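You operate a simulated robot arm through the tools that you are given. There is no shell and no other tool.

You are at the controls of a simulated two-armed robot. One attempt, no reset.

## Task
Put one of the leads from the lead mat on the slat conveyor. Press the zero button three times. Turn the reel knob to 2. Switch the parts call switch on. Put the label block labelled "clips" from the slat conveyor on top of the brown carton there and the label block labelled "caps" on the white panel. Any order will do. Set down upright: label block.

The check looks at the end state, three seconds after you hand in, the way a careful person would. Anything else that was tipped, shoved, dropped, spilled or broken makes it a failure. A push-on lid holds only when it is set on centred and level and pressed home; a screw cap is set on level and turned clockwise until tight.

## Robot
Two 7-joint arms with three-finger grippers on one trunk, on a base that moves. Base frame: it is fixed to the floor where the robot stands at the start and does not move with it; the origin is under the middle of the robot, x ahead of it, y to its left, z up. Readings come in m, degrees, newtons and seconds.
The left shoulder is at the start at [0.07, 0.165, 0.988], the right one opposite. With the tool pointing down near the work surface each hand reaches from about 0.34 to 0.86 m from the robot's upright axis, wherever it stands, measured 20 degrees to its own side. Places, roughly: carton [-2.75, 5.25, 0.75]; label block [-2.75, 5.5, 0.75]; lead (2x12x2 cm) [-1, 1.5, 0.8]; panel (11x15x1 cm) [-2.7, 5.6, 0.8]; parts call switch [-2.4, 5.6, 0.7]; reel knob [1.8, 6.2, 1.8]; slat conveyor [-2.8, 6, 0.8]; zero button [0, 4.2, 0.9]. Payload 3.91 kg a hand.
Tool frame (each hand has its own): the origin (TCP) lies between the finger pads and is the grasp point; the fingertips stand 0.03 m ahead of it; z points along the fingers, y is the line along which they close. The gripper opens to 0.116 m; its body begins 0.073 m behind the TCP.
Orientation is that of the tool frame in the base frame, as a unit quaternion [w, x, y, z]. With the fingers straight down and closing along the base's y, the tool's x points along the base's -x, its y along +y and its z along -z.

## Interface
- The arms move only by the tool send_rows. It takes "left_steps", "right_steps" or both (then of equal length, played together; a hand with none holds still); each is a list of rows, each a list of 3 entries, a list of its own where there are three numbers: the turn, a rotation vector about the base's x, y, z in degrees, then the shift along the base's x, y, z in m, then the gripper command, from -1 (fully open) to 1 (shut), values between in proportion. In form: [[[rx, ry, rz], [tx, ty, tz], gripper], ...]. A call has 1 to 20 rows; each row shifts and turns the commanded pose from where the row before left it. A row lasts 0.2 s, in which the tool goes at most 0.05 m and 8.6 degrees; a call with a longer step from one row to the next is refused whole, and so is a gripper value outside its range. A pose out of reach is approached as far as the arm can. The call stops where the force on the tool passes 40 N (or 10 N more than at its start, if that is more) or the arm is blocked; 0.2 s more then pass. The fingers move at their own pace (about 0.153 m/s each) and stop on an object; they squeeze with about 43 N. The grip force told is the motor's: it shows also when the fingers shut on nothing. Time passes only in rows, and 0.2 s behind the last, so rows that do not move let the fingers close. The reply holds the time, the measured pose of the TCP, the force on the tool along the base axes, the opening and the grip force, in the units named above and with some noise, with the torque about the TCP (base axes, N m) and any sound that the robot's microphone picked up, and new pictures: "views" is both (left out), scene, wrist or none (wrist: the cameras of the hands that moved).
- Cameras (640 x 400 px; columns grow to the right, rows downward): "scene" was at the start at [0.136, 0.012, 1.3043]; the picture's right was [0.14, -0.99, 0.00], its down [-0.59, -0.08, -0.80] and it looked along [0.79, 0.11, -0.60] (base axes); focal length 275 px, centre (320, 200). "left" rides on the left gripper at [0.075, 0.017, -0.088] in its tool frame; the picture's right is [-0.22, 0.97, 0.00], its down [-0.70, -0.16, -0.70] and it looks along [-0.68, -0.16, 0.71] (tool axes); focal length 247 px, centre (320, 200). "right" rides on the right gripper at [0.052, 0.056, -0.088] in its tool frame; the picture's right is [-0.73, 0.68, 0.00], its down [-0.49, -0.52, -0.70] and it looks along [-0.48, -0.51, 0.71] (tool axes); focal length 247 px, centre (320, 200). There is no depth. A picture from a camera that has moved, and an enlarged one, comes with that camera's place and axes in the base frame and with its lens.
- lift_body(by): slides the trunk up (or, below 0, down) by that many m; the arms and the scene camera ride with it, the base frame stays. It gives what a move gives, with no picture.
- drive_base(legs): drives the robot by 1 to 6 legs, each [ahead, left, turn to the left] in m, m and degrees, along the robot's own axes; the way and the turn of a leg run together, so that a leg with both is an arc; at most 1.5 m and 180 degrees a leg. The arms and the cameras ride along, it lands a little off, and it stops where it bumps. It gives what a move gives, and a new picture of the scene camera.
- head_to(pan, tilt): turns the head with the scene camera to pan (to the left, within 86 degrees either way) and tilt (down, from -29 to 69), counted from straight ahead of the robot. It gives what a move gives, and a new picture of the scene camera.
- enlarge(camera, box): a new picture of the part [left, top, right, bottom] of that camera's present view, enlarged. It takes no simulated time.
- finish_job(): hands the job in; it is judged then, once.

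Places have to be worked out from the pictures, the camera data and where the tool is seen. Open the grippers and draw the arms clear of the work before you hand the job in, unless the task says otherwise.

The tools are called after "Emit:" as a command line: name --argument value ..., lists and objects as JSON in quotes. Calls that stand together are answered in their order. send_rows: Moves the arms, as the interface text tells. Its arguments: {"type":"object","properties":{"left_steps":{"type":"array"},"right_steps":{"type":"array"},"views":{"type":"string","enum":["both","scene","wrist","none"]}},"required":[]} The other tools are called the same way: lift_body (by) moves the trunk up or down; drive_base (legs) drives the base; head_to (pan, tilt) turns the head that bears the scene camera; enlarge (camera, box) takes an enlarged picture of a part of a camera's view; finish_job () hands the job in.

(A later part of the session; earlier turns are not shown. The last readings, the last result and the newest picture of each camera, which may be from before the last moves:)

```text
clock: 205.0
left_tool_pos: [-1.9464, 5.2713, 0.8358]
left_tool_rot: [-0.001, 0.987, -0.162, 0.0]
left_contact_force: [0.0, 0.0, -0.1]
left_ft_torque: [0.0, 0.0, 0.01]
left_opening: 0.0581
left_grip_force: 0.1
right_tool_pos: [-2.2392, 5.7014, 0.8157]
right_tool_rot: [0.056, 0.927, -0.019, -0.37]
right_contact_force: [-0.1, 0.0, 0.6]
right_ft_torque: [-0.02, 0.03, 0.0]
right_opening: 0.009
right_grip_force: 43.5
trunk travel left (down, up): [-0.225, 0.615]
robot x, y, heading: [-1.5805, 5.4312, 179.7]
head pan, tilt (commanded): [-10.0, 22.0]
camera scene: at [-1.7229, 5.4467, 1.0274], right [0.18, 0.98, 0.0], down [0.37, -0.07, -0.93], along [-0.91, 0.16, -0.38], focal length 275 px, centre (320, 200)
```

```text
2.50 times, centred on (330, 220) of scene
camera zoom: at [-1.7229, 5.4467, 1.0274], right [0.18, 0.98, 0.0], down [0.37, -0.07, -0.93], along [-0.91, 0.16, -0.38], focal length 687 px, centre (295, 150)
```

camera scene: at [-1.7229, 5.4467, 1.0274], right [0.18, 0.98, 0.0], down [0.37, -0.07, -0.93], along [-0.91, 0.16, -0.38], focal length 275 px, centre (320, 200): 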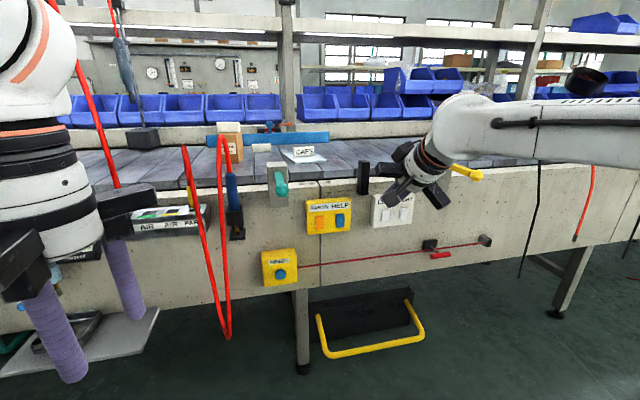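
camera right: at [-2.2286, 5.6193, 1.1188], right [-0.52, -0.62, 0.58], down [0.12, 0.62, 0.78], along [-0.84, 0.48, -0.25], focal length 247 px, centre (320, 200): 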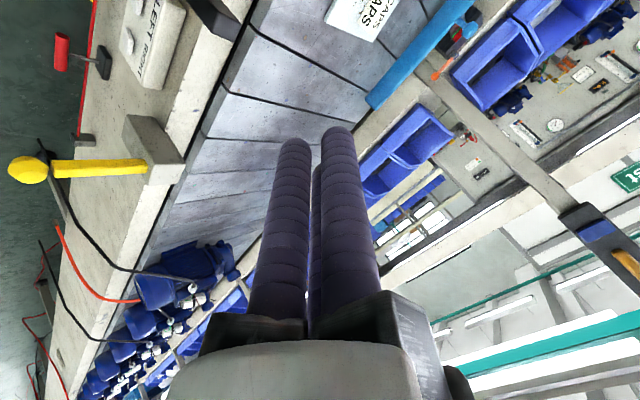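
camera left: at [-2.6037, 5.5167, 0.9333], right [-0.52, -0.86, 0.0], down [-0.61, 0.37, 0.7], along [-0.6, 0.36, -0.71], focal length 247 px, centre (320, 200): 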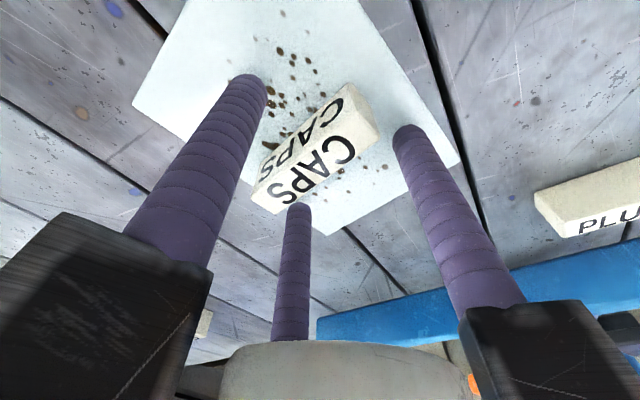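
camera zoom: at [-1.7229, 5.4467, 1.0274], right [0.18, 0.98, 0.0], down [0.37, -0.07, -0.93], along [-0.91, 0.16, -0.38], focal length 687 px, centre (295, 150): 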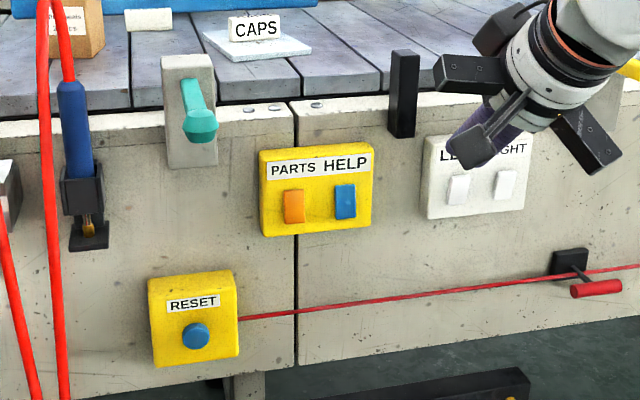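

I enlarge further to judge the tilt of both rockers.

Emit:
enlarge --camera "scene" --box '[318, 208, 360, 234]'

```text
15.24 times, centred on (339, 221) of scene
camera zoom: at [-1.7229, 5.4467, 1.0274], right [0.18, 0.98, 0.0], down [0.37, -0.07, -0.93], along [-0.91, 0.16, -0.38], focal length 4189 px, centre (30, -120)
```

zoom: 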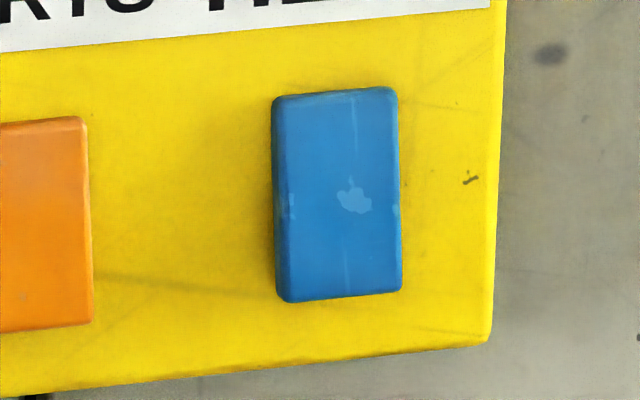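

Emit:
enlarge --camera "scene" --box '[312, 208, 348, 234]'

Emit:
enlarge --camera "scene" --box '[365, 190, 425, 235]'

```text
15.38 times, centred on (330, 221) of scene
camera zoom: at [-1.7229, 5.4467, 1.0274], right [0.18, 0.98, 0.0], down [0.37, -0.07, -0.93], along [-0.91, 0.16, -0.38], focal length 4230 px, centre (166, -123)
```

zoom: 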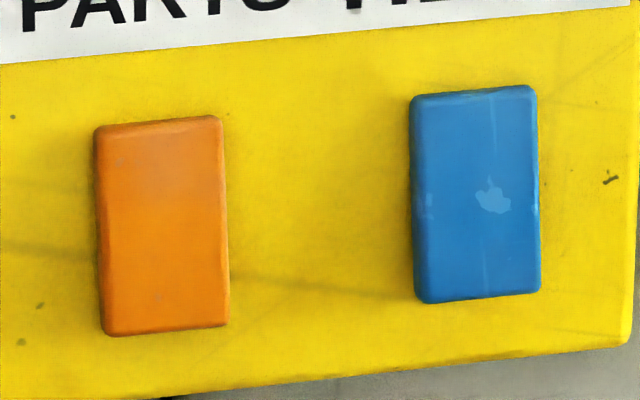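

```text
8.89 times, centred on (395, 212) of scene
camera zoom: at [-1.7229, 5.4467, 1.0274], right [0.18, 0.98, 0.0], down [0.37, -0.07, -0.93], along [-0.91, 0.16, -0.38], focal length 2444 px, centre (-347, 89)
```

zoom: 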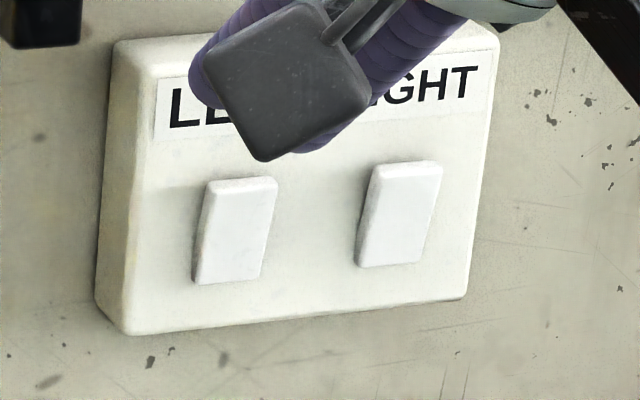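

From the silhouettes, PARTS and HELP rockers have their lower half protruding, so flipping PARTS means pressing its lower half (orange centre ≈ [-2.405, 5.570, 0.678], 4.3 cm tall). I lower the fist beside it and then move it over in front.

Emit:
send_rows --right_steps '[[[0, 0, 0], [0, 0, -0.047], 1], [[0, 0, 0], [0, 0, -0.047], 1], [[0, 0, 0], [0, 0, -0.047], 1], [[0, 0, 0], [-0.01, -0.045, 0], 1], [[0, 0, 0], [-0.01, -0.045, 0], 1], [[0, 0, 0], [-0.01, -0.045, 0], 1], [[0, 0, 0], [0, 0, 0], 1]]' --views "both"

Emit:
enlarge --camera "scene" --box '[260, 150, 420, 260]'

```text
clock: 206.6
left_tool_pos: [-1.9456, 5.2717, 0.8371]
left_tool_rot: [-0.001, 0.987, -0.162, -0.002]
left_contact_force: [-1.1, 0.1, -0.4]
left_ft_torque: [0.03, -0.06, 0.02]
left_opening: 0.058
left_grip_force: 0.0
right_tool_pos: [-2.2692, 5.5646, 0.6711]
right_tool_rot: [0.056, 0.928, -0.019, -0.369]
right_contact_force: [-0.2, 0.3, 0.1]
right_ft_torque: [0.01, 0.01, 0.0]
right_opening: 0.0089
right_grip_force: 42.6
trunk travel left (down, up): [-0.225, 0.615]
robot x, y, heading: [-1.58, 5.43, 180.0]
head pan, tilt (commanded): [-10.0, 22.0]
camera scene: at [-1.7229, 5.4468, 1.0275], right [0.18, 0.98, 0.0], down [0.37, -0.07, -0.93], along [-0.91, 0.16, -0.37], focal length 275 px, centre (320, 200)
camera right: at [-2.1694, 5.5124, 0.7049], right [-0.53, -0.62, 0.58], down [0.12, 0.62, 0.77], along [-0.84, 0.48, -0.25], focal length 247 px, centre (320, 200)
```

scene: 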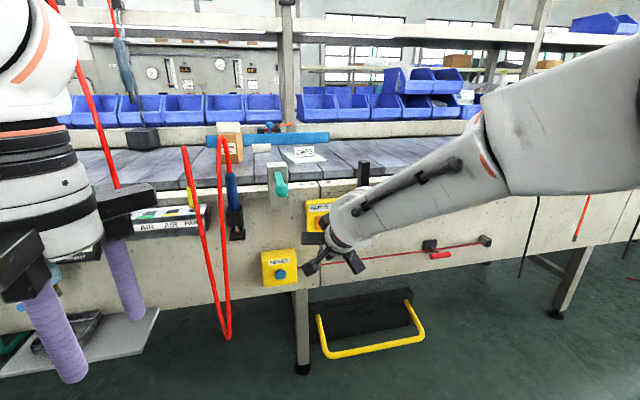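
right: 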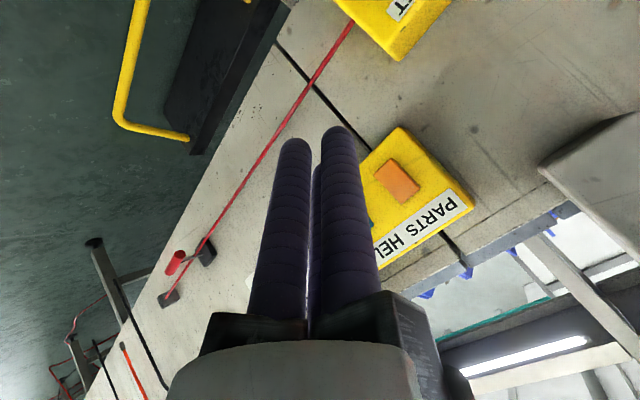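

```text
3.64 times, centred on (340, 205) of scene
camera zoom: at [-1.7229, 5.4468, 1.0275], right [0.18, 0.98, 0.0], down [0.37, -0.07, -0.93], along [-0.91, 0.16, -0.37], focal length 1000 px, centre (247, 182)
```

zoom: 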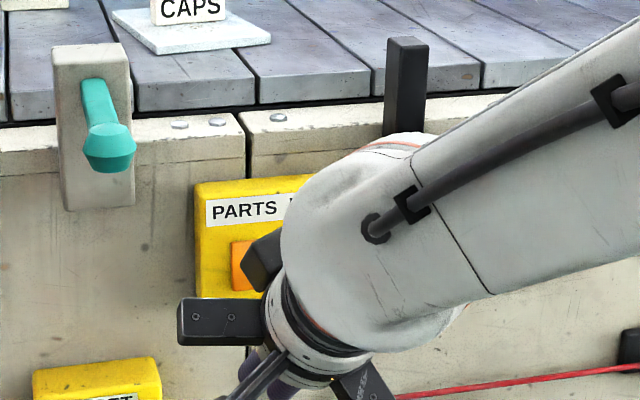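

The wrist camera confirms the orange rocker at about [-2.405, 5.567, 0.676]. I enlarge that view to see its tilt from the side.

Emit:
enlarge --camera "right" --box '[340, 120, 480, 260]'

```text
2.86 times, centred on (410, 190) of right
camera zoom: at [-2.1694, 5.5124, 0.7049], right [-0.53, -0.62, 0.58], down [0.12, 0.62, 0.77], along [-0.84, 0.48, -0.25], focal length 706 px, centre (63, 229)
```

zoom: 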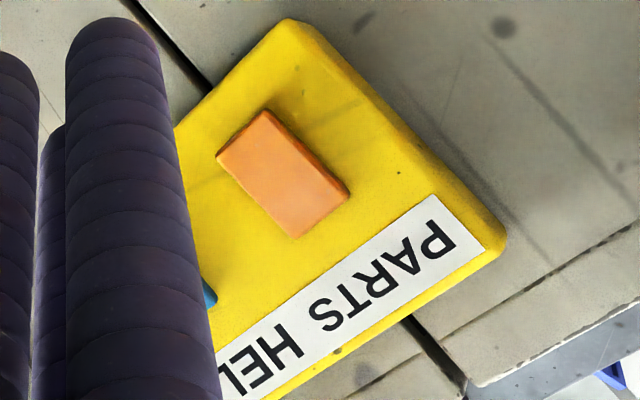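

The fist is lined up. I advance toward the lower half of the orange rocker, quickly first, then in small steps watching force and sound.

Emit:
send_rows --right_steps '[[[0, 0, 0], [-0.04, 0, 0.0015], 1], [[0, 0, 0], [-0.04, 0, 0.0015], 1], [[0, 0, 0], [0, 0, 0], 1]]' --views "both"

Emit:
enlarge --camera "right" --box '[300, 80, 480, 240]'

```text
clock: 207.4
left_tool_pos: [-1.9463, 5.2716, 0.8352]
left_tool_rot: [-0.001, 0.987, -0.162, 0.0]
left_contact_force: [0.5, 0.1, -0.5]
left_ft_torque: [0.01, -0.05, -0.02]
left_opening: 0.0579
left_grip_force: 0.1
right_tool_pos: [-2.3486, 5.5652, 0.6751]
right_tool_rot: [0.057, 0.927, -0.017, -0.37]
right_contact_force: [-0.6, 0.7, 0.6]
right_ft_torque: [-0.03, 0.0, -0.02]
right_opening: 0.0089
right_grip_force: 42.8
trunk travel left (down, up): [-0.225, 0.615]
robot x, y, heading: [-1.58, 5.4284, 179.9]
head pan, tilt (commanded): [-10.0, 22.0]
camera scene: at [-1.7228, 5.4467, 1.0275], right [0.18, 0.98, 0.0], down [0.37, -0.07, -0.93], along [-0.91, 0.16, -0.37], focal length 275 px, centre (320, 200)
camera right: at [-2.2484, 5.5131, 0.7099], right [-0.52, -0.62, 0.58], down [0.12, 0.62, 0.78], along [-0.84, 0.48, -0.25], focal length 247 px, centre (320, 200)
```

scene: 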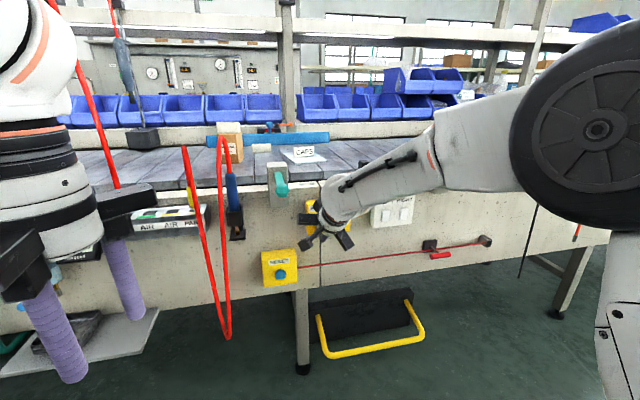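
right: 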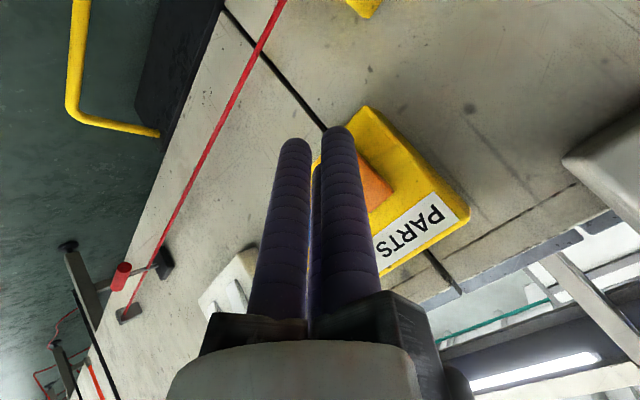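

```text
2.50 times, centred on (390, 160) of right
camera zoom: at [-2.2484, 5.5131, 0.7099], right [-0.52, -0.62, 0.58], down [0.12, 0.62, 0.78], along [-0.84, 0.48, -0.25], focal length 617 px, centre (145, 300)
```

zoom: 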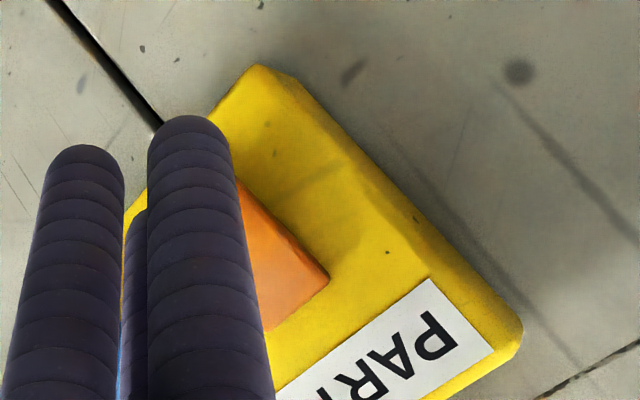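

The fingertip is right before the protruding lower half. I push on in 4 mm steps.

Emit:
send_rows --right_steps '[[[0, 0, 0], [-0.004, 0, 0], 1], [[0, 0, 0], [-0.004, 0, 0], 1], [[0, 0, 0], [-0.004, 0, 0], 1], [[0, 0, 0], [0, 0, 0], 1]]' --views "none"

```text
clock: 208.4
left_tool_pos: [-1.9467, 5.2714, 0.8356]
left_tool_rot: [-0.001, 0.987, -0.162, 0.0]
left_contact_force: [-0.4, -0.5, -0.6]
left_ft_torque: [-0.03, -0.04, 0.0]
left_opening: 0.0579
left_grip_force: 0.0
right_tool_pos: [-2.3594, 5.5661, 0.6771]
right_tool_rot: [0.057, 0.927, -0.017, -0.371]
right_contact_force: [-0.7, -0.3, -0.9]
right_ft_torque: [0.01, -0.02, -0.03]
right_opening: 0.009
right_grip_force: 43.2
trunk travel left (down, up): [-0.225, 0.615]
robot x, y, heading: [-1.5813, 5.4296, 179.9]
head pan, tilt (commanded): [-10.0, 22.0]
```

Emit:
send_rows --right_steps '[[[0, 0, 0], [-0.003, 0, -0.002], 1], [[0, 0, 0], [-0.003, 0, -0.001], 1], [[0, 0, 0], [-0.003, 0, 0], 1], [[0, 0, 0], [0, 0, 0], 1]]' --views "wrist"

```text
clock: 209.4
left_tool_pos: [-1.9452, 5.271, 0.8356]
left_tool_rot: [-0.002, 0.987, -0.163, -0.001]
left_contact_force: [-0.4, 0.5, 0.1]
left_ft_torque: [0.02, 0.0, 0.0]
left_opening: 0.0581
left_grip_force: 0.0
right_tool_pos: [-2.3685, 5.5658, 0.6756]
right_tool_rot: [0.056, 0.927, -0.018, -0.371]
right_contact_force: [-0.9, -0.2, 0.4]
right_ft_torque: [-0.02, 0.02, -0.01]
right_opening: 0.0089
right_grip_force: 43.2
trunk travel left (down, up): [-0.225, 0.615]
robot x, y, heading: [-1.5812, 5.4326, 179.6]
head pan, tilt (commanded): [-10.0, 22.0]
camera right: at [-2.2694, 5.514, 0.7091], right [-0.52, -0.62, 0.58], down [0.12, 0.62, 0.77], along [-0.84, 0.48, -0.25], focal length 247 px, centre (320, 200)
```

right: 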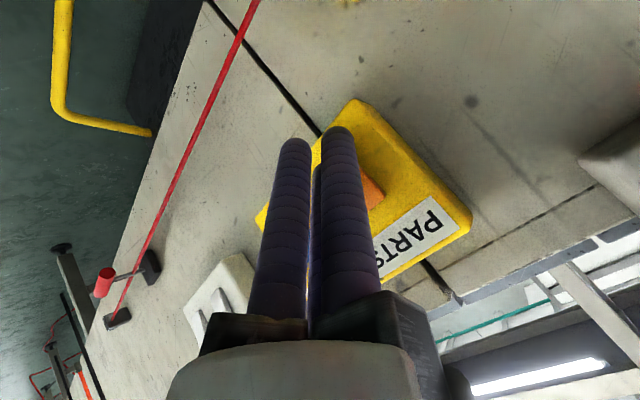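

Still no contact; I continue in 3 mm steps.

Emit:
send_rows --right_steps '[[[0, 0, 0], [-0.003, 0, 0], 1], [[0, 0, 0], [-0.003, 0, 0], 1], [[0, 0, 0], [0, 0, 0], 1]]' --views "none"

```text
clock: 210.2
left_tool_pos: [-1.9455, 5.2716, 0.8358]
left_tool_rot: [-0.001, 0.987, -0.162, 0.0]
left_contact_force: [-0.1, -0.7, -0.2]
left_ft_torque: [0.04, 0.01, 0.0]
left_opening: 0.0579
left_grip_force: 0.0
right_tool_pos: [-2.3752, 5.5665, 0.6743]
right_tool_rot: [0.056, 0.927, -0.018, -0.37]
right_contact_force: [5.2, 0.7, -0.7]
right_ft_torque: [-0.04, -0.07, -0.01]
right_opening: 0.0086
right_grip_force: 42.7
trunk travel left (down, up): [-0.225, 0.615]
robot x, y, heading: [-1.5827, 5.43, 180.0]
head pan, tilt (commanded): [-10.0, 22.0]
heard: click
```

A click was heard at 5 N of contact. I withdraw and check the rocker's new position.

Emit:
send_rows --right_steps '[[[0, 0, 0], [0.02, 0, 0], 1], [[0, 0, 0], [0.04, 0, 0], 1], [[0, 0, 0], [0.02, 0.045, 0], 1], [[0, 0, 0], [0, 0.045, 0], 1], [[0, 0, 0], [0, 0.045, 0], 1], [[0, 0, 0], [0, 0, 0], 1]]' --views "scene"

Emit:
enlarge --camera "scene" --box '[312, 208, 348, 234]'

```text
clock: 211.6
left_tool_pos: [-1.9458, 5.2715, 0.8359]
left_tool_rot: [-0.001, 0.987, -0.162, -0.001]
left_contact_force: [-0.4, 0.4, 0.5]
left_ft_torque: [-0.03, -0.02, -0.02]
left_opening: 0.0578
left_grip_force: 0.0
right_tool_pos: [-2.2963, 5.7002, 0.6752]
right_tool_rot: [0.058, 0.927, -0.016, -0.37]
right_contact_force: [0.4, 0.2, 0.6]
right_ft_torque: [0.02, 0.01, -0.01]
right_opening: 0.0089
right_grip_force: 43.2
trunk travel left (down, up): [-0.225, 0.615]
robot x, y, heading: [-1.5791, 5.4274, 179.7]
head pan, tilt (commanded): [-10.0, 22.0]
camera scene: at [-1.7229, 5.4466, 1.0275], right [0.18, 0.98, 0.0], down [0.37, -0.07, -0.93], along [-0.91, 0.16, -0.37], focal length 275 px, centre (320, 200)
```

scene: 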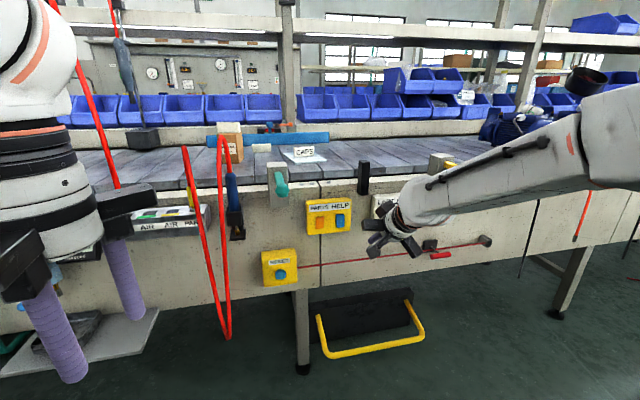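

```text
15.38 times, centred on (330, 221) of scene
camera zoom: at [-1.7229, 5.4466, 1.0275], right [0.18, 0.98, 0.0], down [0.37, -0.07, -0.93], along [-0.91, 0.16, -0.37], focal length 4230 px, centre (166, -123)
```

zoom: 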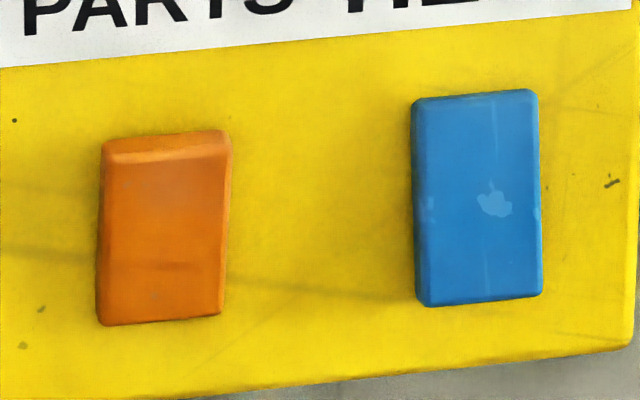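

The orange rocker has flipped (its top now protrudes), so PARTS is switched. I pull the right hand back and raise the trunk again, then turn the tool back to pointing down.

Emit:
send_rows --right_steps '[[[0, 0, 0], [0.04, 0.0, 0], 1], [[0, 0, 0], [0.02, 0.0, 0.01], 1], [[0, 0, 0], [0, 0, 0], 1]]' --views "none"

Emit:
lift_body --by 0.3

Emit:
send_rows --right_steps '[[[0, -8, 0], [0, 0, 0.02], 1], [[0, -8, 0], [0, 0, 0.02], 1], [[0, -8, 0], [0, 0, 0.02], 1], [[0, -8, 0], [0, 0, 0.02], 1], [[0, -8, 0], [0, 0, 0.02], 1], [[0, -4, 0], [0, 0, 0], 1], [[0, 0, 0], [0, 0, 0], 1]]' --views "scene"

```text
clock: 212.4
left_tool_pos: [-1.9459, 5.2719, 0.8347]
left_tool_rot: [-0.002, 0.987, -0.163, -0.001]
left_contact_force: [0.8, -1.6, -0.9]
left_ft_torque: [-0.01, 0.04, 0.0]
left_opening: 0.058
left_grip_force: 0.1
right_tool_pos: [-2.2389, 5.6974, 0.6756]
right_tool_rot: [0.063, 0.931, -0.013, -0.359]
right_contact_force: [-0.1, -0.5, -0.2]
right_ft_torque: [-0.02, -0.02, 0.01]
right_opening: 0.009
right_grip_force: 42.7
right hand out of reach, approached as far as the arm can: row 2
trunk travel left (down, up): [-0.225, 0.615]
robot x, y, heading: [-1.5793, 5.4341, 179.9]
head pan, tilt (commanded): [-10.0, 22.0]
```

```text
clock: 215.4
left_tool_pos: [-1.9464, 5.2705, 1.1353]
left_tool_rot: [-0.001, 0.987, -0.163, -0.001]
left_contact_force: [0.0, -0.8, 0.2]
left_ft_torque: [-0.01, 0.0, 0.03]
left_opening: 0.0579
left_grip_force: 0.0
right_tool_pos: [-2.2408, 5.6978, 0.9759]
right_tool_rot: [0.064, 0.931, -0.013, -0.359]
right_contact_force: [-0.8, -0.2, -1.2]
right_ft_torque: [0.02, 0.0, -0.02]
right_opening: 0.0091
right_grip_force: 42.9
trunk travel left (down, up): [-0.525, 0.315]
robot x, y, heading: [-1.5806, 5.4317, 180.0]
head pan, tilt (commanded): [-10.0, 22.0]
```

```text
clock: 217.0
left_tool_pos: [-1.946, 5.2726, 1.1363]
left_tool_rot: [-0.001, 0.987, -0.162, -0.001]
left_contact_force: [0.1, 0.1, -0.2]
left_ft_torque: [0.0, 0.01, 0.01]
left_opening: 0.0579
left_grip_force: 0.0
right_tool_pos: [-2.2406, 5.6977, 1.0772]
right_tool_rot: [0.053, 0.998, -0.036, 0.016]
right_contact_force: [0.1, 1.1, 0.3]
right_ft_torque: [-0.02, 0.01, -0.01]
right_opening: 0.009
right_grip_force: 42.8
trunk travel left (down, up): [-0.525, 0.315]
robot x, y, heading: [-1.5825, 5.4352, 179.9]
head pan, tilt (commanded): [-10.0, 22.0]
camera scene: at [-1.7225, 5.4466, 1.3276], right [0.18, 0.98, 0.0], down [0.37, -0.07, -0.93], along [-0.91, 0.16, -0.37], focal length 275 px, centre (320, 200)
```

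scene: 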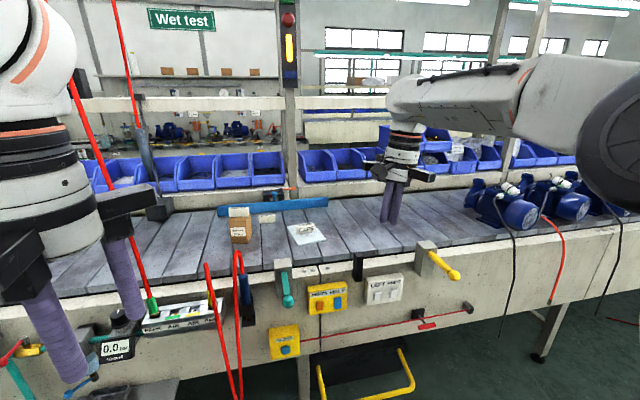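

The conveyor side is done apart from a last check of the lead. I look left to verify it is still lying on the slats.

Emit:
head_to --pan 25 --tilt 28

Emit:
enlarge --camera "scene" --box '[280, 130, 560, 290]'

```text
clock: 218.0
left_tool_pos: [-1.9464, 5.2716, 1.1361]
left_tool_rot: [-0.001, 0.987, -0.162, -0.001]
left_contact_force: [0.2, 0.2, 0.5]
left_ft_torque: [-0.01, 0.02, 0.02]
left_opening: 0.058
left_grip_force: 0.0
right_tool_pos: [-2.24, 5.6975, 1.0762]
right_tool_rot: [0.053, 0.998, -0.037, 0.016]
right_contact_force: [-0.8, -0.3, 0.1]
right_ft_torque: [-0.01, -0.01, 0.02]
right_opening: 0.0091
right_grip_force: 43.4
trunk travel left (down, up): [-0.525, 0.315]
robot x, y, heading: [-1.5826, 5.4299, 179.8]
head pan, tilt (commanded): [25.0, 28.0]
camera scene: at [-1.7144, 5.3921, 1.3179], right [-0.42, 0.91, 0.0], down [0.43, 0.2, -0.88], along [-0.8, -0.37, -0.47], focal length 275 px, centre (320, 200)
```

scene: 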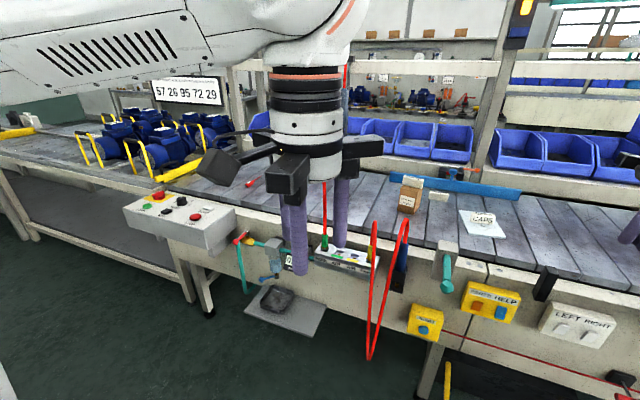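

```text
2.29 times, centred on (420, 210) of scene
camera zoom: at [-1.7144, 5.3921, 1.3179], right [-0.42, 0.91, 0.0], down [0.43, 0.2, -0.88], along [-0.8, -0.37, -0.47], focal length 628 px, centre (91, 177)
```

zoom: 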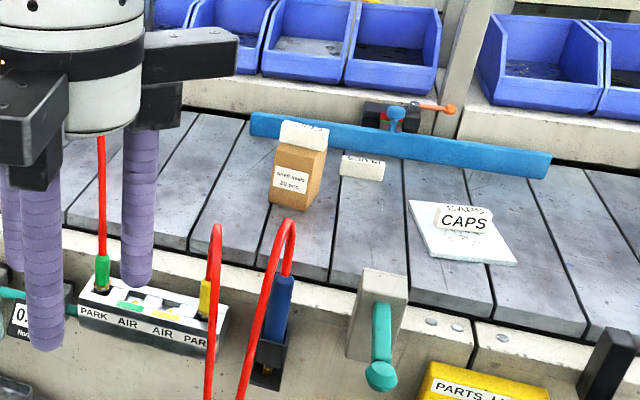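

All conveyor items are in order. I draw in the right hand and turn to drive back down the aisle toward the other side of the benches.

Emit:
send_rows --right_steps '[[[0, 0, 0], [0.045, -0.01, 0], 1], [[0, 0, 0], [0.045, -0.01, 0], 1], [[0, 0, 0], [0.045, -0.01, 0], 1], [[0, 0, 0], [0.04, -0.01, 0], 1]]' --views "none"

Emit:
drive_base --legs '[[0.08, 0, 0], [0, 0, 90]]'

Emit:
head_to --pan 0 --tilt 15

```text
clock: 219.0
left_tool_pos: [-1.9436, 5.2711, 1.1361]
left_tool_rot: [-0.002, 0.987, -0.162, -0.002]
left_contact_force: [0.3, -0.5, 0.0]
left_ft_torque: [0.06, 0.03, 0.02]
left_opening: 0.058
left_grip_force: 0.0
right_tool_pos: [-2.0635, 5.6564, 1.0767]
right_tool_rot: [0.051, 0.998, -0.037, 0.015]
right_contact_force: [0.3, 1.5, 0.3]
right_ft_torque: [-0.17, 0.03, 0.03]
right_opening: 0.0089
right_grip_force: 42.5
trunk travel left (down, up): [-0.525, 0.315]
robot x, y, heading: [-1.5826, 5.433, 179.9]
head pan, tilt (commanded): [25.0, 28.0]
```

```text
clock: 224.0
left_tool_pos: [-1.4961, 5.0698, 1.1366]
left_tool_rot: [0.0, 0.806, 0.592, -0.001]
left_contact_force: [-0.2, -0.4, 0.0]
left_ft_torque: [-0.03, 0.0, 0.02]
left_opening: 0.0579
left_grip_force: 0.1
right_tool_pos: [-1.8768, 4.942, 1.0746]
right_tool_rot: [0.025, 0.724, 0.688, 0.049]
right_contact_force: [0.1, -0.2, 0.2]
right_ft_torque: [0.0, 0.0, 0.04]
right_opening: 0.009
right_grip_force: 42.6
trunk travel left (down, up): [-0.525, 0.315]
robot x, y, heading: [-1.6616, 5.4323, -89.3]
head pan, tilt (commanded): [25.0, 28.0]
camera scene: at [-1.6214, 5.2982, 1.3179], right [-0.9, -0.44, 0.0], down [-0.21, 0.42, -0.88], along [0.39, -0.79, -0.47], focal length 275 px, centre (320, 200)
```

scene: 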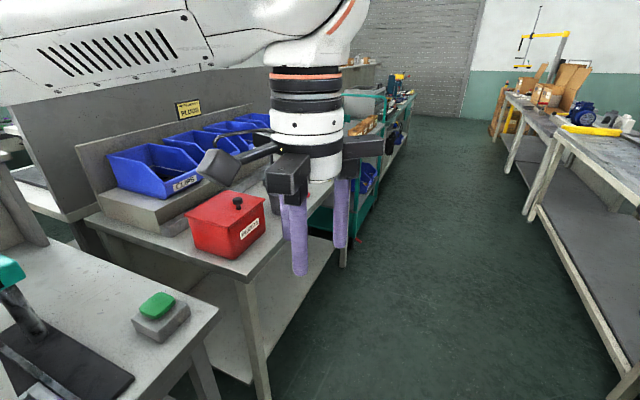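

```text
clock: 224.9
left_tool_pos: [-1.4945, 5.0688, 1.1369]
left_tool_rot: [0.0, 0.806, 0.592, -0.001]
left_contact_force: [0.3, -0.4, 0.1]
left_ft_torque: [0.01, -0.01, 0.01]
left_opening: 0.0581
left_grip_force: 0.1
right_tool_pos: [-1.8778, 4.9423, 1.0754]
right_tool_rot: [0.025, 0.724, 0.688, 0.049]
right_contact_force: [-0.6, -0.1, -0.1]
right_ft_torque: [0.01, -0.02, 0.0]
right_opening: 0.0091
right_grip_force: 42.7
trunk travel left (down, up): [-0.525, 0.315]
robot x, y, heading: [-1.6608, 5.4319, -88.8]
head pan, tilt (commanded): [0.0, 15.0]
camera scene: at [-1.6598, 5.2868, 1.3389], right [-1.0, -0.02, 0.0], down [-0.01, 0.26, -0.97], along [0.02, -0.97, -0.26], focal length 275 px, centre (320, 200)
```

scene: 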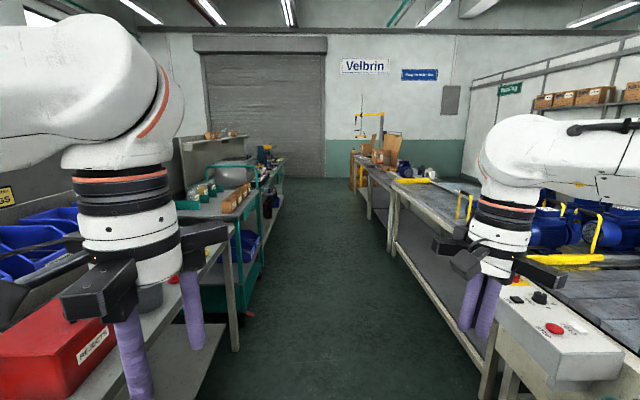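

The aisle ahead is clear, about 1.0 m wide. I drive down it in two legs, then re-check the alignment.

Emit:
drive_base --legs '[[1.3, 0, -1.2], [1.4, 0, 0]]'

```text
clock: 238.0
left_tool_pos: [-1.4539, 2.3782, 1.136]
left_tool_rot: [-0.001, 0.807, 0.591, -0.001]
left_contact_force: [0.2, 0.2, 1.1]
left_ft_torque: [0.0, 0.01, -0.03]
left_opening: 0.0579
left_grip_force: 0.1
right_tool_pos: [-1.8361, 2.2523, 1.0758]
right_tool_rot: [0.026, 0.725, 0.687, 0.049]
right_contact_force: [1.4, -0.2, 0.1]
right_ft_torque: [0.03, 0.01, 0.02]
right_opening: 0.0091
right_grip_force: 42.8
trunk travel left (down, up): [-0.525, 0.315]
robot x, y, heading: [-1.6216, 2.7409, -89.0]
head pan, tilt (commanded): [0.0, 15.0]
camera scene: at [-1.6178, 2.5964, 1.3389], right [-1.0, -0.02, 0.0], down [0.0, 0.26, -0.97], along [0.02, -0.97, -0.26], focal length 275 px, centre (320, 200)
```

scene: 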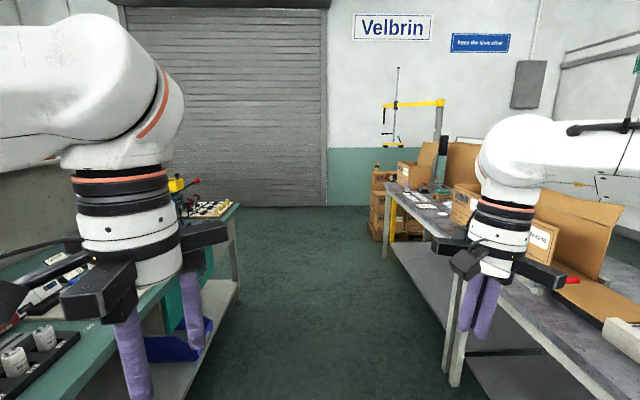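

Good progress. I continue down the aisle with a small heading correction until I'm past the bench end (y ≈ -0.3).

Emit:
drive_base --legs '[[1.5, -0.04, -1.0], [1.5, -0.02, 0]]'

```text
refused: leg 1 is longer than a leg can be; nothing moved
```

Emit:
drive_base --legs '[[1.45, -0.04, -1.0], [1.45, -0.02, 0], [0.15, 0, 0]]'

```text
clock: 252.8
left_tool_pos: [-1.5037, -0.6374, 1.1356]
left_tool_rot: [-0.001, 0.813, 0.583, 0.0]
left_contact_force: [1.0, -0.4, -0.6]
left_ft_torque: [0.03, 0.0, 0.02]
left_opening: 0.058
left_grip_force: 0.1
right_tool_pos: [-1.8885, -0.7551, 1.0765]
right_tool_rot: [0.026, 0.731, 0.68, 0.049]
right_contact_force: [-0.4, 0.2, 0.9]
right_ft_torque: [0.02, 0.01, 0.02]
right_opening: 0.0091
right_grip_force: 43.2
trunk travel left (down, up): [-0.525, 0.315]
robot x, y, heading: [-1.6591, -0.2731, -90.2]
head pan, tilt (commanded): [0.0, 15.0]
camera scene: at [-1.6629, -0.416, 1.3389], right [-1.0, 0.0, 0.0], down [0.0, 0.26, -0.97], along [0.0, -0.97, -0.26], focal length 275 px, centre (320, 200)
```

scene: 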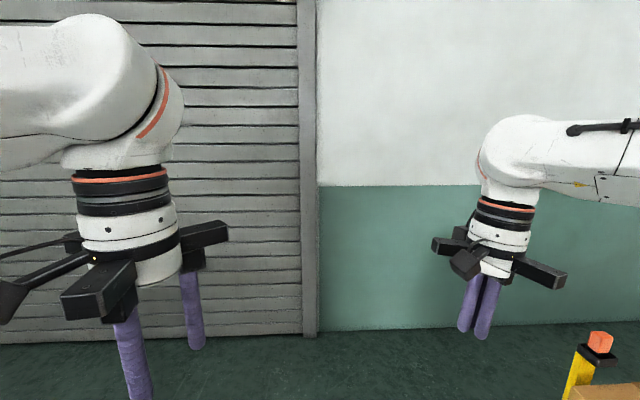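

Past the bench end. I strafe left (toward +x) through the open area to about x = 0.8 and turn to face +y.

Emit:
drive_base --legs '[[0.15, 1.2, 0], [0, 1.25, 0], [0, 0, 180]]'

```text
clock: 272.5
left_tool_pos: [0.6437, -0.0919, 1.1362]
left_tool_rot: [0.001, -0.604, 0.797, 0.001]
left_contact_force: [-0.6, -0.8, 0.3]
left_ft_torque: [0.01, 0.0, 0.04]
left_opening: 0.0578
left_grip_force: 0.1
right_tool_pos: [1.0216, 0.0453, 1.0763]
right_tool_rot: [-0.049, -0.698, 0.714, 0.024]
right_contact_force: [-0.4, -0.5, 0.5]
right_ft_torque: [0.03, -0.01, 0.0]
right_opening: 0.009
right_grip_force: 42.5
trunk travel left (down, up): [-0.525, 0.315]
robot x, y, heading: [0.8189, -0.4503, 92.5]
head pan, tilt (commanded): [0.0, 15.0]
camera scene: at [0.812, -0.3052, 1.3389], right [1.0, 0.05, 0.0], down [0.01, -0.26, -0.97], along [-0.04, 0.96, -0.26], focal length 275 px, centre (320, 200)
```

scene: 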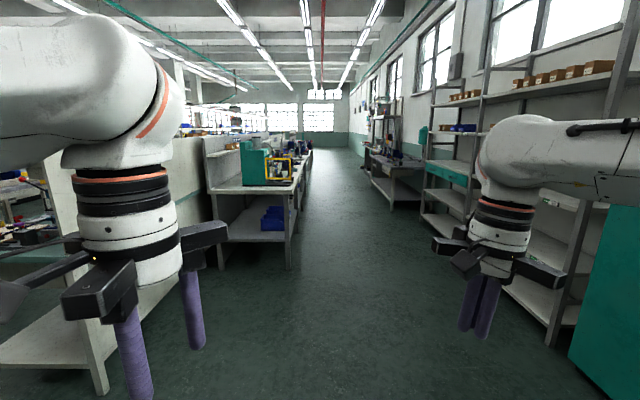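

A clear aisle leads up on this side. I enlarge the table on the left and the bench and shelves on the right.

Emit:
enlarge --camera "scene" --box '[195, 110, 335, 230]'

Emit:
enlarge --camera "scene" --box '[345, 80, 455, 210]'

```text
3.33 times, centred on (265, 170) of scene
camera zoom: at [0.812, -0.3052, 1.3389], right [1.0, 0.05, 0.0], down [0.01, -0.26, -0.97], along [-0.04, 0.96, -0.26], focal length 916 px, centre (503, 300)
```

zoom: 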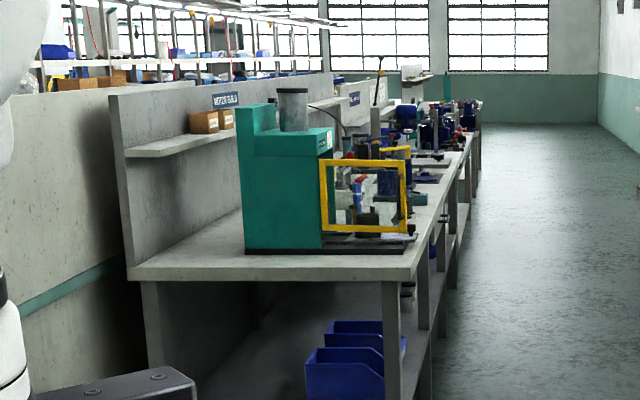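

```text
3.08 times, centred on (400, 145) of scene
camera zoom: at [0.812, -0.3052, 1.3389], right [1.0, 0.05, 0.0], down [0.01, -0.26, -0.97], along [-0.04, 0.96, -0.26], focal length 846 px, centre (74, 369)
```

zoom: 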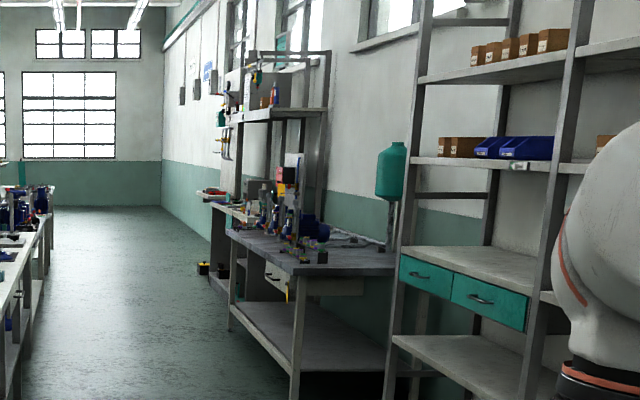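

The aisle here is about 1 m wide (table front x ≈ 0.49, right bench front x ≈ 1.5). I drive up its middle to about y = 3.4.

Emit:
drive_base --legs '[[0.1, -0.15, -2.5], [1.3, 0, 0], [1.3, 0, 0]]'

```text
clock: 286.1
left_tool_pos: [0.7257, 2.5757, 1.1364]
left_tool_rot: [0.001, -0.599, 0.801, 0.001]
left_contact_force: [-0.4, 0.3, -0.1]
left_ft_torque: [-0.01, -0.03, -0.02]
left_opening: 0.0579
left_grip_force: 0.1
right_tool_pos: [1.1054, 2.7088, 1.0763]
right_tool_rot: [-0.05, -0.694, 0.718, 0.025]
right_contact_force: [-0.2, 0.1, 1.3]
right_ft_torque: [0.03, 0.0, -0.03]
right_opening: 0.0091
right_grip_force: 43.2
trunk travel left (down, up): [-0.525, 0.315]
robot x, y, heading: [0.9006, 2.219, 92.3]
head pan, tilt (commanded): [0.0, 15.0]
camera scene: at [0.8935, 2.3597, 1.3389], right [1.0, 0.04, 0.0], down [0.01, -0.26, -0.97], along [-0.03, 0.97, -0.26], focal length 275 px, centre (320, 200)
```

scene: 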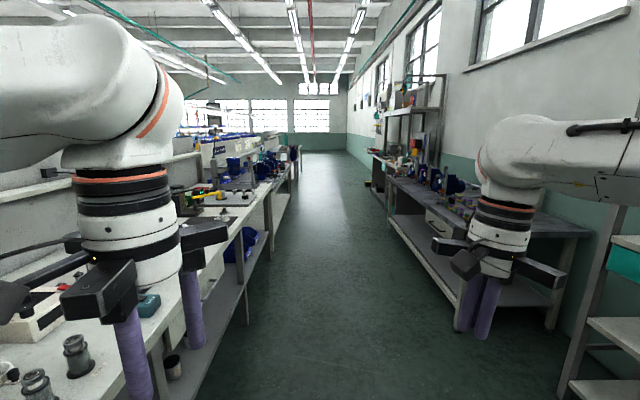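

I'm abreast of the tables now. I look ahead-left for the zero button near [0, 4.2, 0.9].

Emit:
head_to --pan 22 --tilt 15

Emit:
enlarge --camera "scene" --box '[220, 100, 420, 230]'

```text
clock: 286.9
left_tool_pos: [0.7262, 2.5747, 1.1359]
left_tool_rot: [0.0, -0.598, 0.801, 0.0]
left_contact_force: [-0.6, 0.3, 0.5]
left_ft_torque: [0.01, -0.03, 0.01]
left_opening: 0.0579
left_grip_force: 0.1
right_tool_pos: [1.1064, 2.7091, 1.0764]
right_tool_rot: [-0.05, -0.694, 0.718, 0.024]
right_contact_force: [0.1, -0.3, 0.0]
right_ft_torque: [-0.04, 0.03, 0.02]
right_opening: 0.0088
right_grip_force: 42.8
trunk travel left (down, up): [-0.525, 0.315]
robot x, y, heading: [0.8967, 2.2146, 92.4]
head pan, tilt (commanded): [22.0, 15.0]
camera scene: at [0.8588, 2.3514, 1.3389], right [0.91, 0.41, 0.0], down [0.11, -0.24, -0.97], along [-0.39, 0.88, -0.26], focal length 275 px, centre (320, 200)
```

scene: 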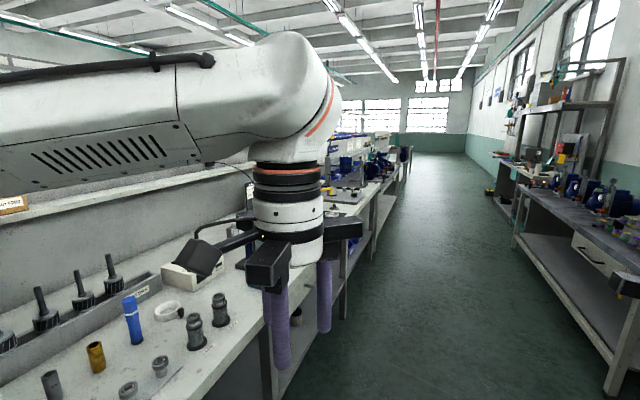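

```text
3.08 times, centred on (320, 165) of scene
camera zoom: at [0.8588, 2.3514, 1.3389], right [0.91, 0.41, 0.0], down [0.11, -0.24, -0.97], along [-0.39, 0.88, -0.26], focal length 846 px, centre (320, 308)
```

zoom: 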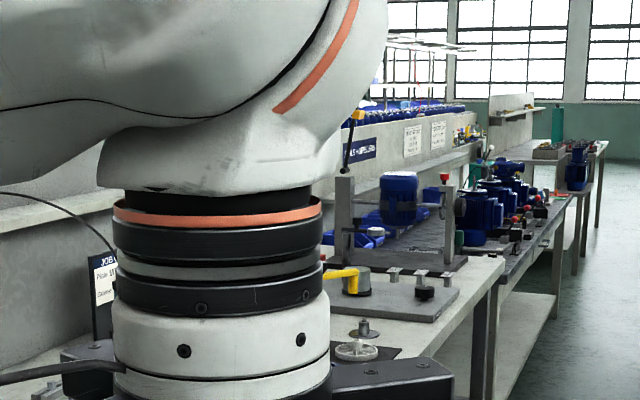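

The arm blocks the view. I drive 1 m further, keeping to the middle, and look again from there.

Emit:
drive_base --legs '[[1.0, -0.08, -2.4]]'

Emit:
head_to --pan 60 --tilt 25

```text
clock: 292.1
left_tool_pos: [0.8073, 3.5817, 1.1349]
left_tool_rot: [0.0, -0.582, 0.813, 0.001]
left_contact_force: [-0.5, 0.5, 0.4]
left_ft_torque: [-0.02, 0.02, -0.01]
left_opening: 0.0581
left_grip_force: 0.0
right_tool_pos: [1.1935, 3.6982, 1.0761]
right_tool_rot: [-0.049, -0.68, 0.732, 0.026]
right_contact_force: [-0.6, 0.2, -0.4]
right_ft_torque: [-0.05, -0.01, 0.02]
right_opening: 0.0088
right_grip_force: 43.1
trunk travel left (down, up): [-0.525, 0.315]
robot x, y, heading: [0.9608, 3.2143, 89.4]
head pan, tilt (commanded): [22.0, 15.0]
camera scene: at [0.9307, 3.3524, 1.3389], right [0.93, 0.37, 0.0], down [0.1, -0.24, -0.97], along [-0.36, 0.9, -0.26], focal length 275 px, centre (320, 200)
```

scene: 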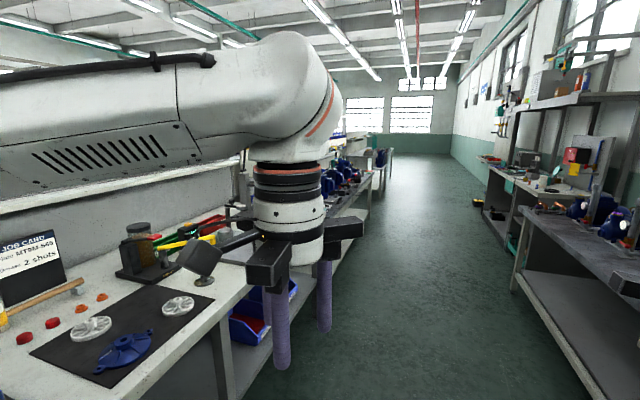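

```text
clock: 293.2
left_tool_pos: [0.8073, 3.5813, 1.1364]
left_tool_rot: [0.001, -0.582, 0.813, 0.0]
left_contact_force: [0.1, 0.4, -0.6]
left_ft_torque: [0.0, -0.04, 0.0]
left_opening: 0.0582
left_grip_force: 0.2
right_tool_pos: [1.1941, 3.6978, 1.0775]
right_tool_rot: [-0.049, -0.679, 0.732, 0.025]
right_contact_force: [-0.5, -1.1, 0.4]
right_ft_torque: [0.01, -0.01, -0.01]
right_opening: 0.0089
right_grip_force: 43.2
trunk travel left (down, up): [-0.525, 0.315]
robot x, y, heading: [0.9673, 3.2144, 89.7]
head pan, tilt (commanded): [60.0, 25.0]
camera scene: at [0.8856, 3.312, 1.3227], right [0.51, 0.86, 0.0], down [0.36, -0.21, -0.91], along [-0.78, 0.46, -0.42], focal length 275 px, centre (320, 200)
```

scene: 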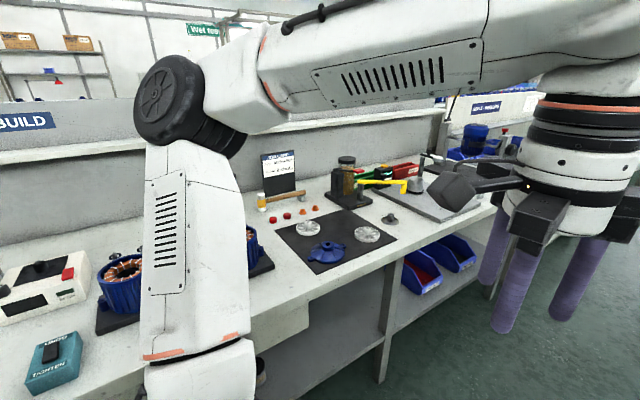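

The listed place projects to about (387, 174) in this view; I enlarge there.

Emit:
enlarge --camera "scene" --box '[310, 130, 470, 240]'

Emit:
enlarge --camera "scene" --box '[0, 230, 150, 400]'

```text
3.64 times, centred on (390, 185) of scene
camera zoom: at [0.8856, 3.312, 1.3227], right [0.51, 0.86, 0.0], down [0.36, -0.21, -0.91], along [-0.78, 0.46, -0.42], focal length 1000 px, centre (66, 254)
```

zoom: 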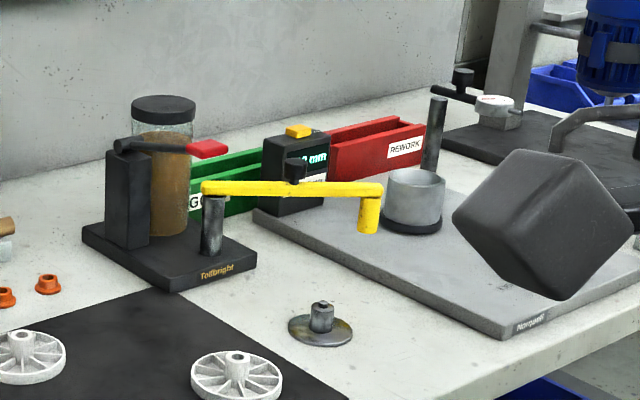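

```text
2.35 times, centred on (75, 315) of scene
camera zoom: at [0.8856, 3.312, 1.3227], right [0.51, 0.86, 0.0], down [0.36, -0.21, -0.91], along [-0.78, 0.46, -0.42], focal length 647 px, centre (896, -71)
```

zoom: 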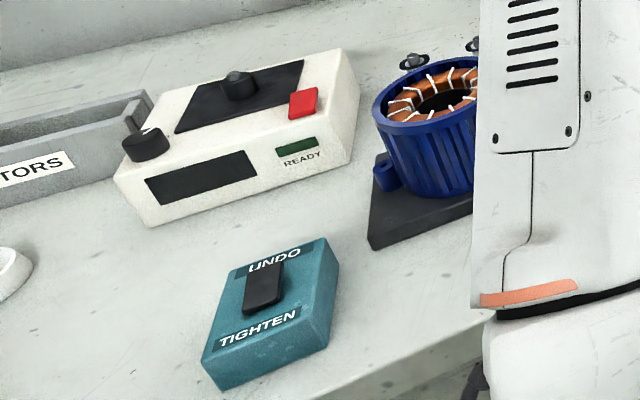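

The yellow key on top of the black gauge (with the mm display) sits at about [-0.05, 4.21, 0.91] – that should be the zero button. I drive abreast of it and turn to face it.

Emit:
drive_base --legs '[[0.8, 0, 0], [0, 0, 90]]'

Emit:
head_to --pan -10 --tilt 30

```text
clock: 301.3
left_tool_pos: [0.6035, 3.842, 1.1368]
left_tool_rot: [-0.001, 0.989, -0.15, -0.001]
left_contact_force: [0.0, 1.0, -0.6]
left_ft_torque: [0.02, 0.03, 0.02]
left_opening: 0.0579
left_grip_force: 0.1
right_tool_pos: [0.475, 4.2245, 1.0762]
right_tool_rot: [0.053, 0.998, -0.022, 0.017]
right_contact_force: [-0.1, -0.2, 0.4]
right_ft_torque: [-0.01, 0.02, -0.03]
right_opening: 0.0088
right_grip_force: 42.7
trunk travel left (down, up): [-0.525, 0.315]
robot x, y, heading: [0.9664, 4.0091, -178.7]
head pan, tilt (commanded): [60.0, 25.0]
camera scene: at [0.8694, 3.9286, 1.3227], right [-0.88, 0.48, 0.0], down [0.2, 0.37, -0.91], along [-0.43, -0.8, -0.42], focal length 275 px, centre (320, 200)
```

scene: 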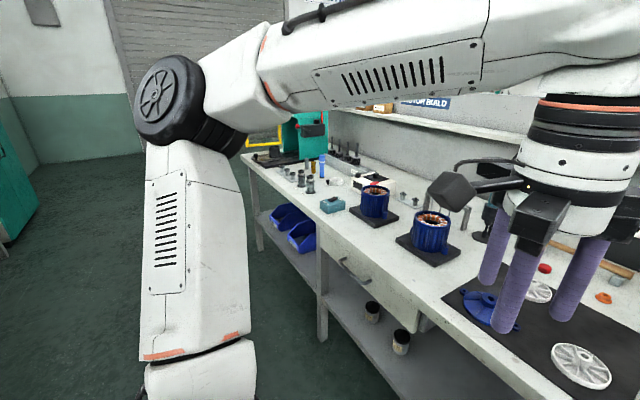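

```text
clock: 302.8
left_tool_pos: [0.6024, 3.842, 1.1352]
left_tool_rot: [0.0, 0.989, -0.15, -0.001]
left_contact_force: [0.6, -0.2, 0.5]
left_ft_torque: [0.02, -0.02, -0.01]
left_opening: 0.0581
left_grip_force: 0.1
right_tool_pos: [0.475, 4.225, 1.0759]
right_tool_rot: [0.052, 0.998, -0.023, 0.017]
right_contact_force: [-0.2, -0.3, -0.4]
right_ft_torque: [-0.02, 0.01, -0.04]
right_opening: 0.0091
right_grip_force: 42.3
trunk travel left (down, up): [-0.525, 0.315]
robot x, y, heading: [0.966, 4.0096, -178.5]
head pan, tilt (commanded): [-10.0, 30.0]
camera scene: at [0.8242, 4.0231, 1.3147], right [0.15, 0.99, 0.0], down [0.49, -0.08, -0.87], along [-0.86, 0.13, -0.5], focal length 275 px, centre (320, 200)
```

scene: 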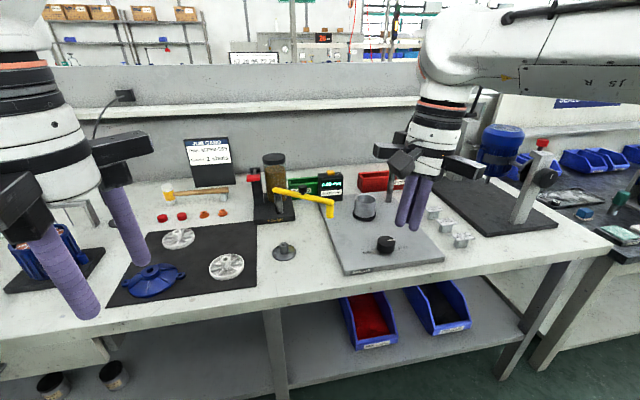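

Now I can see the gauge well. I enlarge it.

Emit:
enlarge --camera "scene" --box '[250, 140, 450, 270]'

Emit:
enlarge --camera "scene" --box '[290, 155, 370, 215]'

```text
3.08 times, centred on (350, 205) of scene
camera zoom: at [0.8242, 4.0231, 1.3147], right [0.15, 0.99, 0.0], down [0.49, -0.08, -0.87], along [-0.86, 0.13, -0.5], focal length 846 px, centre (228, 185)
```

zoom: 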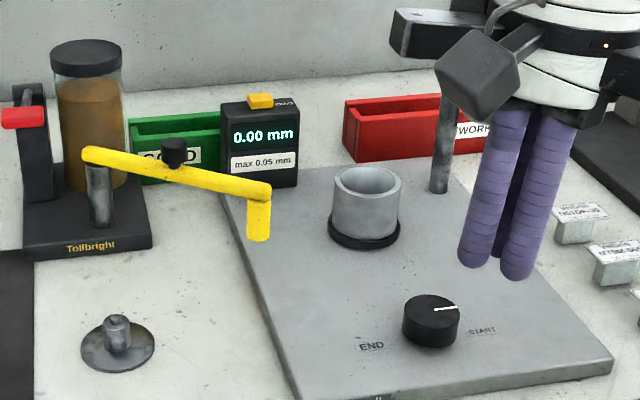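

```text
6.67 times, centred on (330, 185) of scene
camera zoom: at [0.8242, 4.0231, 1.3147], right [0.15, 0.99, 0.0], down [0.49, -0.08, -0.87], along [-0.86, 0.13, -0.5], focal length 1833 px, centre (253, 300)
```

zoom: 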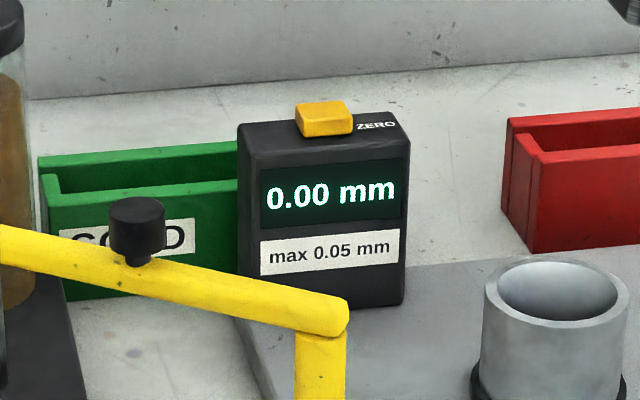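

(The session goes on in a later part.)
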